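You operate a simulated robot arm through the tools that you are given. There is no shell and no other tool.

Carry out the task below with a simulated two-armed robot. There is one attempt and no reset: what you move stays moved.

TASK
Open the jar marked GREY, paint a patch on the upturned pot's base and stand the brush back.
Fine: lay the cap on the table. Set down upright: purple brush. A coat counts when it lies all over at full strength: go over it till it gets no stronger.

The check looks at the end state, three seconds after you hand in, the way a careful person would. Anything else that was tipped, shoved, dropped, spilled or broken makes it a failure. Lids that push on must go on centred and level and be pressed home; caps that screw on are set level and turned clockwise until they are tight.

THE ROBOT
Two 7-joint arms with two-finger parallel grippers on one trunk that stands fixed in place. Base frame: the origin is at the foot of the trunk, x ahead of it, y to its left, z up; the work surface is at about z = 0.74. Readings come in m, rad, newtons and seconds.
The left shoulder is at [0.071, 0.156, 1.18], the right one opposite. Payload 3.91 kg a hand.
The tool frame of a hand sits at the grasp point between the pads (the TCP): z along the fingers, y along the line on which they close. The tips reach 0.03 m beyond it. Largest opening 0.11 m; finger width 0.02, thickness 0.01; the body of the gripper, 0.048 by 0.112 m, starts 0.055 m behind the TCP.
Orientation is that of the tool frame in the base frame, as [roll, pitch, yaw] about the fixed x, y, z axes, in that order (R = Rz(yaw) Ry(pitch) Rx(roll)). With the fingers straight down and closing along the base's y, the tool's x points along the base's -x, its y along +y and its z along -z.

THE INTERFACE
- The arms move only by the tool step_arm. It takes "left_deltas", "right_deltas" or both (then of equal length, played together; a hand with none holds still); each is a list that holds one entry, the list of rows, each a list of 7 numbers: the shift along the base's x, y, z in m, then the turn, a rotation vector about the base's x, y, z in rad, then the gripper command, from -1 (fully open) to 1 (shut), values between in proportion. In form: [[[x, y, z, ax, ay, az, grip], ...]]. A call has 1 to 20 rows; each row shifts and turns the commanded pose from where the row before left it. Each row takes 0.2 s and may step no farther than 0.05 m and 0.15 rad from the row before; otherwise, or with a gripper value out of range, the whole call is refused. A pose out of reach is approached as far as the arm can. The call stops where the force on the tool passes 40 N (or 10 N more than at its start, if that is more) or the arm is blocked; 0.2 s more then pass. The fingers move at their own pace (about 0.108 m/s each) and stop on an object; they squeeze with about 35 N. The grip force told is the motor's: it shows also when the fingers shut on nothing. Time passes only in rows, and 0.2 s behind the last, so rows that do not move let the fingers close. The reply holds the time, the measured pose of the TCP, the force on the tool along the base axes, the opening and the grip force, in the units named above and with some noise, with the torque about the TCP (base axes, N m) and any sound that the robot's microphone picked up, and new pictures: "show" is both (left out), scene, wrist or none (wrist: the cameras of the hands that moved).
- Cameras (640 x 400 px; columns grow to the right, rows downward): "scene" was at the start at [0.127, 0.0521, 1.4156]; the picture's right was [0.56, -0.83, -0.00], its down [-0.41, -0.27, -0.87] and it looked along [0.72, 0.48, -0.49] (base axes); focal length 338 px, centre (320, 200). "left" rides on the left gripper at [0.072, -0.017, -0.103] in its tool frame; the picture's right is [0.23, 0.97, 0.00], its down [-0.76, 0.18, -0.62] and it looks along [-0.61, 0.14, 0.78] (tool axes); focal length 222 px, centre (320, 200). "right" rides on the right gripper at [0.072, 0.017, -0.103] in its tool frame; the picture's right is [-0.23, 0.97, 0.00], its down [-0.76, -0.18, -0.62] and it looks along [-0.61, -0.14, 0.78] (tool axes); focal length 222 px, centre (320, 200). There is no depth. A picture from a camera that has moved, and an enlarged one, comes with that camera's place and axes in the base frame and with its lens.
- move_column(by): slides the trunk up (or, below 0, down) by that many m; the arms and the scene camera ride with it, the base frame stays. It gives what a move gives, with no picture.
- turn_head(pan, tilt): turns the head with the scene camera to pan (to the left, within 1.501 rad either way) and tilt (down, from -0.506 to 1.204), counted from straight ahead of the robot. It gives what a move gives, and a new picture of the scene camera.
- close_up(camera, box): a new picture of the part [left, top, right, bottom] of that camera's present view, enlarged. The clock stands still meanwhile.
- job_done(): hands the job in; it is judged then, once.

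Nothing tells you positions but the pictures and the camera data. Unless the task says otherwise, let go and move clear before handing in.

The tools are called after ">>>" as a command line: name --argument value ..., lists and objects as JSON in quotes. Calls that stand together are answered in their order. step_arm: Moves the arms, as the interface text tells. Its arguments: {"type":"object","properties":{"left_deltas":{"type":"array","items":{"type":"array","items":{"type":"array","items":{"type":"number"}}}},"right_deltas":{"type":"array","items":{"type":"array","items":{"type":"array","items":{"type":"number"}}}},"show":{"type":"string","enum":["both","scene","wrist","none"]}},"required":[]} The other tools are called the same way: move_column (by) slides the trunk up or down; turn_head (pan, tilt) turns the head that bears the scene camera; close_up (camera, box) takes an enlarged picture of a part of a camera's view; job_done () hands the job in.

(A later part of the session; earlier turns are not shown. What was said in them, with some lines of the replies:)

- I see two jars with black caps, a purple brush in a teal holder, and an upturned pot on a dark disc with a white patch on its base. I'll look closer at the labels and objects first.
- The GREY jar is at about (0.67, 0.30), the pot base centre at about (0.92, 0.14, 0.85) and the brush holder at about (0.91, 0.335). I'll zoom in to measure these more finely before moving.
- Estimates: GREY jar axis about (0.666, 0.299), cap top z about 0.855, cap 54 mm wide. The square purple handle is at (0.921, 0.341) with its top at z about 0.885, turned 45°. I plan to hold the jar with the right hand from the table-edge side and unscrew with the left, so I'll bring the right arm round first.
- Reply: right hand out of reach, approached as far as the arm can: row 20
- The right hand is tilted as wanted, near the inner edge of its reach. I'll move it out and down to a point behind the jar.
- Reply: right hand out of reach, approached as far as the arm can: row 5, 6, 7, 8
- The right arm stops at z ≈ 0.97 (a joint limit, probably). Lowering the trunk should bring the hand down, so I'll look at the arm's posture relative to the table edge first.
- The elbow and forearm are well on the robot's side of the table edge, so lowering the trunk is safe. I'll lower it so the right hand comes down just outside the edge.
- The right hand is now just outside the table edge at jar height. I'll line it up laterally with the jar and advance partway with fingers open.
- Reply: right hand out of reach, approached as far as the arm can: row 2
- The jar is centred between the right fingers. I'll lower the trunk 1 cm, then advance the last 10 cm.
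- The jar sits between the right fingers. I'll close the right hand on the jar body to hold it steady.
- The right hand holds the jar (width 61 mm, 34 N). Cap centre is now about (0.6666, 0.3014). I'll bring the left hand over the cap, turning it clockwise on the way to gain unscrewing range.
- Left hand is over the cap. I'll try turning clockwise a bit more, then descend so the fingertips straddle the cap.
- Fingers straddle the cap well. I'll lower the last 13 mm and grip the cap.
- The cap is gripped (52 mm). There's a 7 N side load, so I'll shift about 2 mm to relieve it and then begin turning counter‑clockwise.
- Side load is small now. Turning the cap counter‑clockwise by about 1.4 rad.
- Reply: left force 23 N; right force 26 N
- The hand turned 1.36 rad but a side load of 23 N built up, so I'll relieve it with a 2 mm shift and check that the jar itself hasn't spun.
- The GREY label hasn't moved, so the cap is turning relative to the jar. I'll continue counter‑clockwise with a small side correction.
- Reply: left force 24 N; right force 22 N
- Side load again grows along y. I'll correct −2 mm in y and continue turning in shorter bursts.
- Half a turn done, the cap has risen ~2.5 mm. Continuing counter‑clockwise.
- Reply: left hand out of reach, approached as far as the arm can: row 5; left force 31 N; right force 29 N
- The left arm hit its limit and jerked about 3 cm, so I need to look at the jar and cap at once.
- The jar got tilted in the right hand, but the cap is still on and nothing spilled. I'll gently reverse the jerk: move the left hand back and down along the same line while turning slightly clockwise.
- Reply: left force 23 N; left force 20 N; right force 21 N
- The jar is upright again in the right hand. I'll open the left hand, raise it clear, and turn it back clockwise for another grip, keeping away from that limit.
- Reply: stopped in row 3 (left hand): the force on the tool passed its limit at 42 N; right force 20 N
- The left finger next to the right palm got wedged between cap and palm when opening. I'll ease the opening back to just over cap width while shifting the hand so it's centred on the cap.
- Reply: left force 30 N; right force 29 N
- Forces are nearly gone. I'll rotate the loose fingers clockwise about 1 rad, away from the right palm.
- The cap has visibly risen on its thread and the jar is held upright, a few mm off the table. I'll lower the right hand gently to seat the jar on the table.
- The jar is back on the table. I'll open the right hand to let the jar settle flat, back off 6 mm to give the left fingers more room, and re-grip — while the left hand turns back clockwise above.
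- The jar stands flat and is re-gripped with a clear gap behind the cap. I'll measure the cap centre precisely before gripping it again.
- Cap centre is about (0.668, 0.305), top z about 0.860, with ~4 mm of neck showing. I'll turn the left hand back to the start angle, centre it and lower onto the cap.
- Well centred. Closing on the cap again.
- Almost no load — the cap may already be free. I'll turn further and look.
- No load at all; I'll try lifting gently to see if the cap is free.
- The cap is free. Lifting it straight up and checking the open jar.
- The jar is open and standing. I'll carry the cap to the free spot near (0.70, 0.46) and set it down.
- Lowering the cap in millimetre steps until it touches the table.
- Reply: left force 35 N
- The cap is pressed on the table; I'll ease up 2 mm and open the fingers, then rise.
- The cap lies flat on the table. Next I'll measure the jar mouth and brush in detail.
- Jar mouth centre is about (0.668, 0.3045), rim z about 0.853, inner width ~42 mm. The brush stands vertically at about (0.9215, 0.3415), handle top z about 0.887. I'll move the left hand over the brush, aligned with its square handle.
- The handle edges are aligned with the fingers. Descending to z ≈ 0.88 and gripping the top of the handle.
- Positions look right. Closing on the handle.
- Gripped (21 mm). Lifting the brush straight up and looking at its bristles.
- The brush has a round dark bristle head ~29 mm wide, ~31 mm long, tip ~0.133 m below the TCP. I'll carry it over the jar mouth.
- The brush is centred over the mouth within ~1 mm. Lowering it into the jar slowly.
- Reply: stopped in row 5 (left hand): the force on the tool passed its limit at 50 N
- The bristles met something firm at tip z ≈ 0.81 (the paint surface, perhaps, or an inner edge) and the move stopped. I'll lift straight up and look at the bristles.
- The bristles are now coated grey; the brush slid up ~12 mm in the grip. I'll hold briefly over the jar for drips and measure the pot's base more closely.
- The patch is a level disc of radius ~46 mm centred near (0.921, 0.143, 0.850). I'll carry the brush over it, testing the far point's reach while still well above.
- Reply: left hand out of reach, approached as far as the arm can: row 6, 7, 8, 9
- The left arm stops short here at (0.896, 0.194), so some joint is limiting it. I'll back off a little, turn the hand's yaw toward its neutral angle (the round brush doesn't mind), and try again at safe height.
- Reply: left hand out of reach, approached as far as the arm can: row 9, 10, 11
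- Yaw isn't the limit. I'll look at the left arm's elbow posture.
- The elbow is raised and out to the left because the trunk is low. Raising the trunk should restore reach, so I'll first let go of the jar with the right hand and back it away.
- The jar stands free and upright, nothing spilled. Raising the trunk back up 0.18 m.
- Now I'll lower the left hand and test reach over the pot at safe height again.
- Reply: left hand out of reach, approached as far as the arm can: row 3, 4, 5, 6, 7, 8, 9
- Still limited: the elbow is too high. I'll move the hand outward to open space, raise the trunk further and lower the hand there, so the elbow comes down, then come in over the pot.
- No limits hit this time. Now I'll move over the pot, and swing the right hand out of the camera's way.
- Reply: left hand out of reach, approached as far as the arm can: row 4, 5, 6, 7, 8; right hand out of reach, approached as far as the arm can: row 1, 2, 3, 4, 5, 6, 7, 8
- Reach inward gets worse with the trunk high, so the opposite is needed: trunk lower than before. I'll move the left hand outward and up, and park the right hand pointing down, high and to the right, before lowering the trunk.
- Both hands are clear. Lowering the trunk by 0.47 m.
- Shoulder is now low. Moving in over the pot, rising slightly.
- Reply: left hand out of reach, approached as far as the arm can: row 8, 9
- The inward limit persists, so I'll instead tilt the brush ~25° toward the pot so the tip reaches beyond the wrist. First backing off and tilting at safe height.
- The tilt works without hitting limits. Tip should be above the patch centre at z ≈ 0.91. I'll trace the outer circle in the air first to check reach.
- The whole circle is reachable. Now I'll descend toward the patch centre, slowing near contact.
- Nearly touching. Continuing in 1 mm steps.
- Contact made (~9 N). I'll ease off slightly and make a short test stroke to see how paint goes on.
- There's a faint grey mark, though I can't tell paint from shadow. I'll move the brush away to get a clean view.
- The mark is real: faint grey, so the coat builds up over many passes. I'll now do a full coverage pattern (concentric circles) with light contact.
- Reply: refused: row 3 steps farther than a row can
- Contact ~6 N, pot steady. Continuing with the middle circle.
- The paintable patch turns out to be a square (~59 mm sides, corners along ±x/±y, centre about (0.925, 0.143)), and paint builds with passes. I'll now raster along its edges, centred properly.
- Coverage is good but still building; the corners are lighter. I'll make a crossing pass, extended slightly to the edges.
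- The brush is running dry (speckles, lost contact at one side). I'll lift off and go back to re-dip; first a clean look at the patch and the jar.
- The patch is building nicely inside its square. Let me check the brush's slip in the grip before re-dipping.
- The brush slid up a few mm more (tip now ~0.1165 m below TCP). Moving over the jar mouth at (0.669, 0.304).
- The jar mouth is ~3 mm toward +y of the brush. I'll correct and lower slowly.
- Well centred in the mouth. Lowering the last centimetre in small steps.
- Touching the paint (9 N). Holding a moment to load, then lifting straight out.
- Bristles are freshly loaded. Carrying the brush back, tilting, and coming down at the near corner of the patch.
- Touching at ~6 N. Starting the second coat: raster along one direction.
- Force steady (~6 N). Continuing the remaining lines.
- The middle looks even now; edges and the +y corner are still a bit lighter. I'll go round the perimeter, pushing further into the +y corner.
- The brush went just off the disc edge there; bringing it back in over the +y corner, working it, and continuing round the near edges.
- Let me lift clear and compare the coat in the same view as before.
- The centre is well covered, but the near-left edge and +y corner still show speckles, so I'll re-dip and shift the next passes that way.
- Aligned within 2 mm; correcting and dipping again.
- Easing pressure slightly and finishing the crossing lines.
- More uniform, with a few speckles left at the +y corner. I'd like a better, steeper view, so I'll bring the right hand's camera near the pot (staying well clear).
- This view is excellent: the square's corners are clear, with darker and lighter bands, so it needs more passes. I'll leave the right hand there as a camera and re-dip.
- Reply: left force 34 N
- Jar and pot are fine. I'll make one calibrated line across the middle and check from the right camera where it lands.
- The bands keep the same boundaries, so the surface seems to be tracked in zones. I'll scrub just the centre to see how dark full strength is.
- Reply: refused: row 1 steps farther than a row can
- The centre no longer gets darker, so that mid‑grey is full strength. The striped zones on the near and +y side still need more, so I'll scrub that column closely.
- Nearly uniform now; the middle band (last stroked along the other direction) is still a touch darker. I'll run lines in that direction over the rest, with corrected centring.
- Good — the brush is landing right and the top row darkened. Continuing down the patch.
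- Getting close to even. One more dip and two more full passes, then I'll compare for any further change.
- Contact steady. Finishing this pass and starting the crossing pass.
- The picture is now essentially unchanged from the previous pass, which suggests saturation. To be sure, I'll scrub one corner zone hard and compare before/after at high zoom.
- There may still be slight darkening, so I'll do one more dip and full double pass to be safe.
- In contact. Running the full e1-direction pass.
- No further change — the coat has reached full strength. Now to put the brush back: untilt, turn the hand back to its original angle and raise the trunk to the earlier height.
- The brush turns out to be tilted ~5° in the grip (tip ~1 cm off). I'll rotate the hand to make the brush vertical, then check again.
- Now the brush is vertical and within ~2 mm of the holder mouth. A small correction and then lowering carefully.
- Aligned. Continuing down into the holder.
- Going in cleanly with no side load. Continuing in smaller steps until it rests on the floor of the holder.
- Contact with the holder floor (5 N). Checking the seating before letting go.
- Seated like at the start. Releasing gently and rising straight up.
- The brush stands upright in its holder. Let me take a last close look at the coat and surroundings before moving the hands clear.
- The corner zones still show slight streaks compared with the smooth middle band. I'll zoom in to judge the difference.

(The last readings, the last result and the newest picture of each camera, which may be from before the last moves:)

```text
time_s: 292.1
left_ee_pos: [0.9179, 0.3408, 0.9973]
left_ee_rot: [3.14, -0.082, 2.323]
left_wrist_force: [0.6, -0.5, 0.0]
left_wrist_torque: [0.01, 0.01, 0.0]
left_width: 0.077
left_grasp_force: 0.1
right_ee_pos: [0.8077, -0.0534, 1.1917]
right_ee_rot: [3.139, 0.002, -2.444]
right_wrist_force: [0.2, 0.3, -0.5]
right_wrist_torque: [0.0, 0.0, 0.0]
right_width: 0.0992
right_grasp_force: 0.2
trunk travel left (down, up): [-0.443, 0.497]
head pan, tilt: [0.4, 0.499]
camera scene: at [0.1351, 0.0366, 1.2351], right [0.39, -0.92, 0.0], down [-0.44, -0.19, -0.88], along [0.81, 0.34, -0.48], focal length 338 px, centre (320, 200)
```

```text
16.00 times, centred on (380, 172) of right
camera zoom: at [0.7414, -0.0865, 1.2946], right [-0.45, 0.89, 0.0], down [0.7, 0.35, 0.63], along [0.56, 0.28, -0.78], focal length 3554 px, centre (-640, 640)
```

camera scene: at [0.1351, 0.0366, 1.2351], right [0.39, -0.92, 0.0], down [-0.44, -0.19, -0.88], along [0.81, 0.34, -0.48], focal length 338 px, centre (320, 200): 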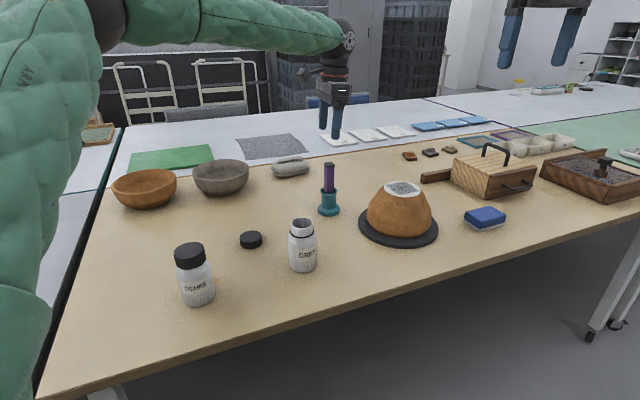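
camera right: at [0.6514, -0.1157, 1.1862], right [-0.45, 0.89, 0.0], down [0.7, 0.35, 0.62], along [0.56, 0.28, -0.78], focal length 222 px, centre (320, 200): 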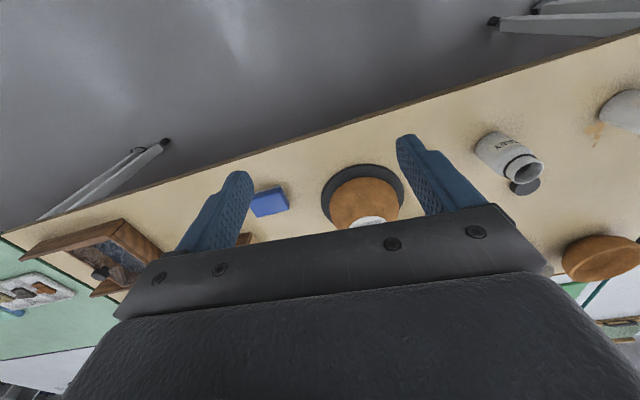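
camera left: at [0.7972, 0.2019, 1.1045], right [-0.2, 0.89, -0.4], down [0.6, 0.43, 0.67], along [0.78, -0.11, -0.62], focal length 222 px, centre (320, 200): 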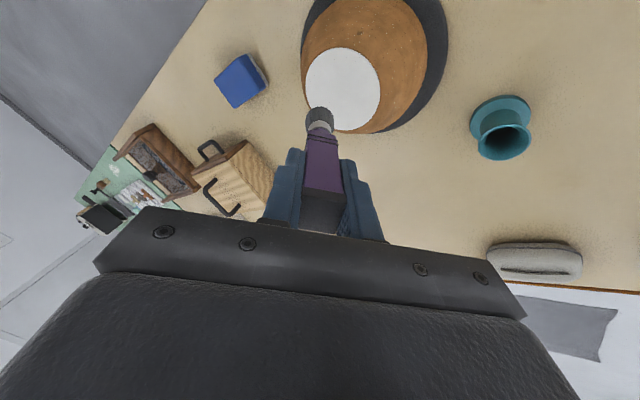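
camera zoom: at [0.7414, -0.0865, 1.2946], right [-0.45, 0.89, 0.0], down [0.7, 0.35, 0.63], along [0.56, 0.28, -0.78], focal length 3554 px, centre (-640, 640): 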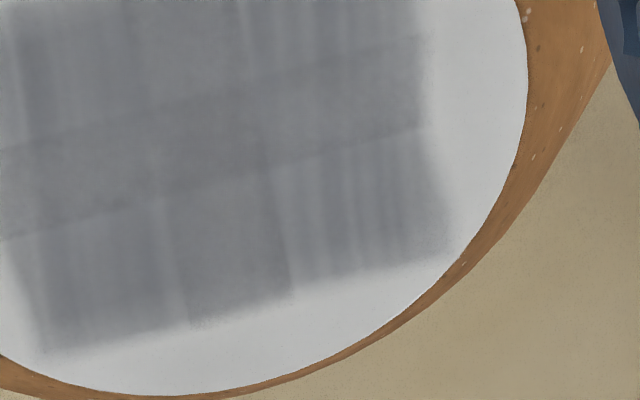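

Zoomed in, the corner zones' tone matches the middle band (the streaks are just brush texture, some darker, some lighter), and two full passes with fresh paint changed nothing — so the coat is at full strength. Moving both hands clear.

>>> step_arm --left_deltas '[[[0, 0, 0.03, 0, 0, 0, -0.4], [-0.03, 0.02, 0.03, 0, 0, 0, -0.4], [-0.04, 0.025, 0.01, 0, 0, 0, -0.4], [-0.04, 0.025, 0, 0, 0, 0, -0.4], [-0.04, 0.025, 0, 0, 0, 0, -0.4], [-0.04, 0.025, 0, 0, 0, 0, -0.4], [-0.04, 0.025, 0, 0, 0, 0, -0.4]]]' --right_deltas '[[[-0.03, -0.01, 0.01, 0, 0, 0, -0.8], [-0.04, -0.01, 0, 0, 0, 0, -0.8], [-0.04, -0.01, 0, 0, 0, 0, -0.8], [-0.04, -0.01, 0, 0, 0, 0, -0.8], [-0.04, -0.01, 0, 0, 0, 0, -0.8], [-0.03, -0.01, 0, 0, 0, 0, -0.8], [0, 0, 0, 0, 0, 0, -0.8]]]' --show "scene"

>>> close_up --camera "scene" --box '[130, 120, 450, 320]'

>>> close_up --camera "scene" --box '[344, 160, 472, 260]'

```text
time_s: 293.7
left_ee_pos: [0.6915, 0.4851, 1.0695]
left_ee_rot: [3.139, -0.081, 2.321]
left_wrist_force: [0.8, 0.1, -0.5]
left_wrist_torque: [-0.03, -0.02, 0.01]
left_width: 0.077
left_grasp_force: 0.1
right_ee_pos: [0.5842, -0.1113, 1.2]
right_ee_rot: [3.14, 0.003, -2.445]
right_wrist_force: [0.1, -0.1, 0.1]
right_wrist_torque: [-0.02, 0.0, -0.02]
right_width: 0.0991
right_grasp_force: 0.0
trunk travel left (down, up): [-0.443, 0.497]
head pan, tilt: [0.4, 0.499]
camera scene: at [0.1347, 0.0379, 1.2352], right [0.39, -0.92, 0.0], down [-0.44, -0.19, -0.88], along [0.81, 0.34, -0.48], focal length 338 px, centre (320, 200)
```

scene: 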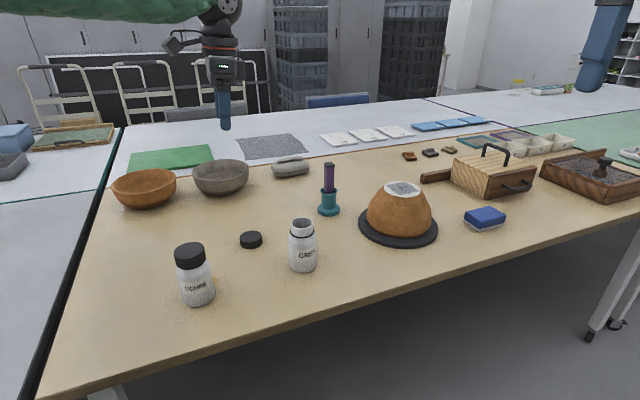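

```text
2.00 times, centred on (290, 220) of scene
camera zoom: at [0.1347, 0.0379, 1.2352], right [0.39, -0.92, 0.0], down [-0.44, -0.19, -0.88], along [0.81, 0.34, -0.48], focal length 676 px, centre (380, 160)
```

zoom: 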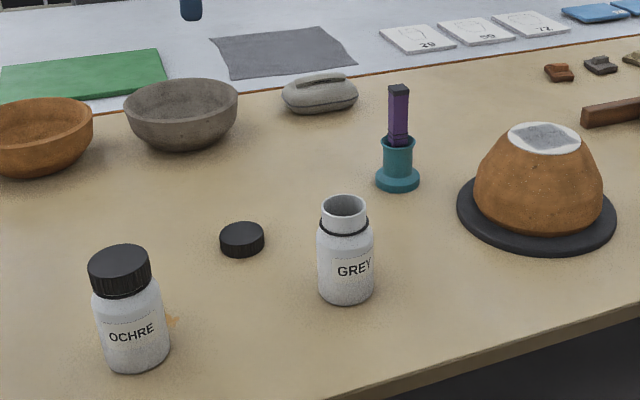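

```text
4.00 times, centred on (408, 210) of scene
camera zoom: at [0.1347, 0.0379, 1.2352], right [0.39, -0.92, 0.0], down [-0.44, -0.19, -0.88], along [0.81, 0.34, -0.48], focal length 1352 px, centre (-32, 160)
```

zoom: 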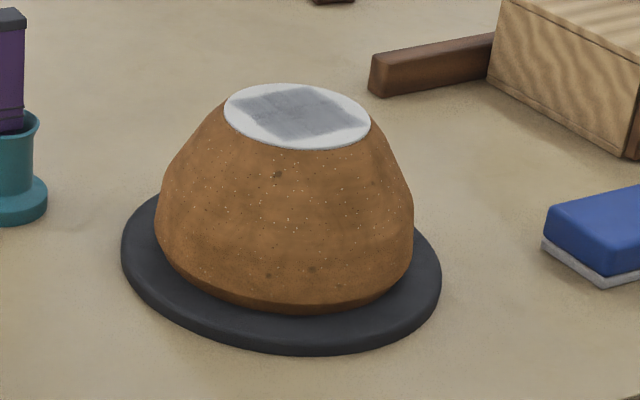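

The GREY jar is open and upright, and its cap lies flat on the table. The square on the pot's base is fully coated in grey, the purple brush stands upright in its holder, and nothing was spilled or tipped. Both hands are clear, so I'm handing in.

>>> job_done

```text
The job is handed in.
```

The GREY jar is open, the patch on the pot's base is painted grey, and the purple brush is back upright in its holder. I've handed the job in; no result has come back yet.

- **Cap:** it lies flat on the table, and the GREY jar stands upright beside it. The jar sits a few millimetres from where it started. While I was unscrewing the cap, the left arm hit a limit and tilted the jar for a moment. The cap was still on, so nothing spilled.
- **Coat:** the paint only took on a square about 6 cm across, inside the white disc. I dipped the brush six times and went over the square until two full passes with fresh paint made no visible difference. Fine streaks still show in the corners. Zoomed in, they match the middle in tone, so I took them for brush texture, but I could only judge that by eye.
- **Surroundings:** in the last pictures nothing else looks tipped or moved, and I saw no drips on the table. The ochre spot beside the other jar was there at the start.
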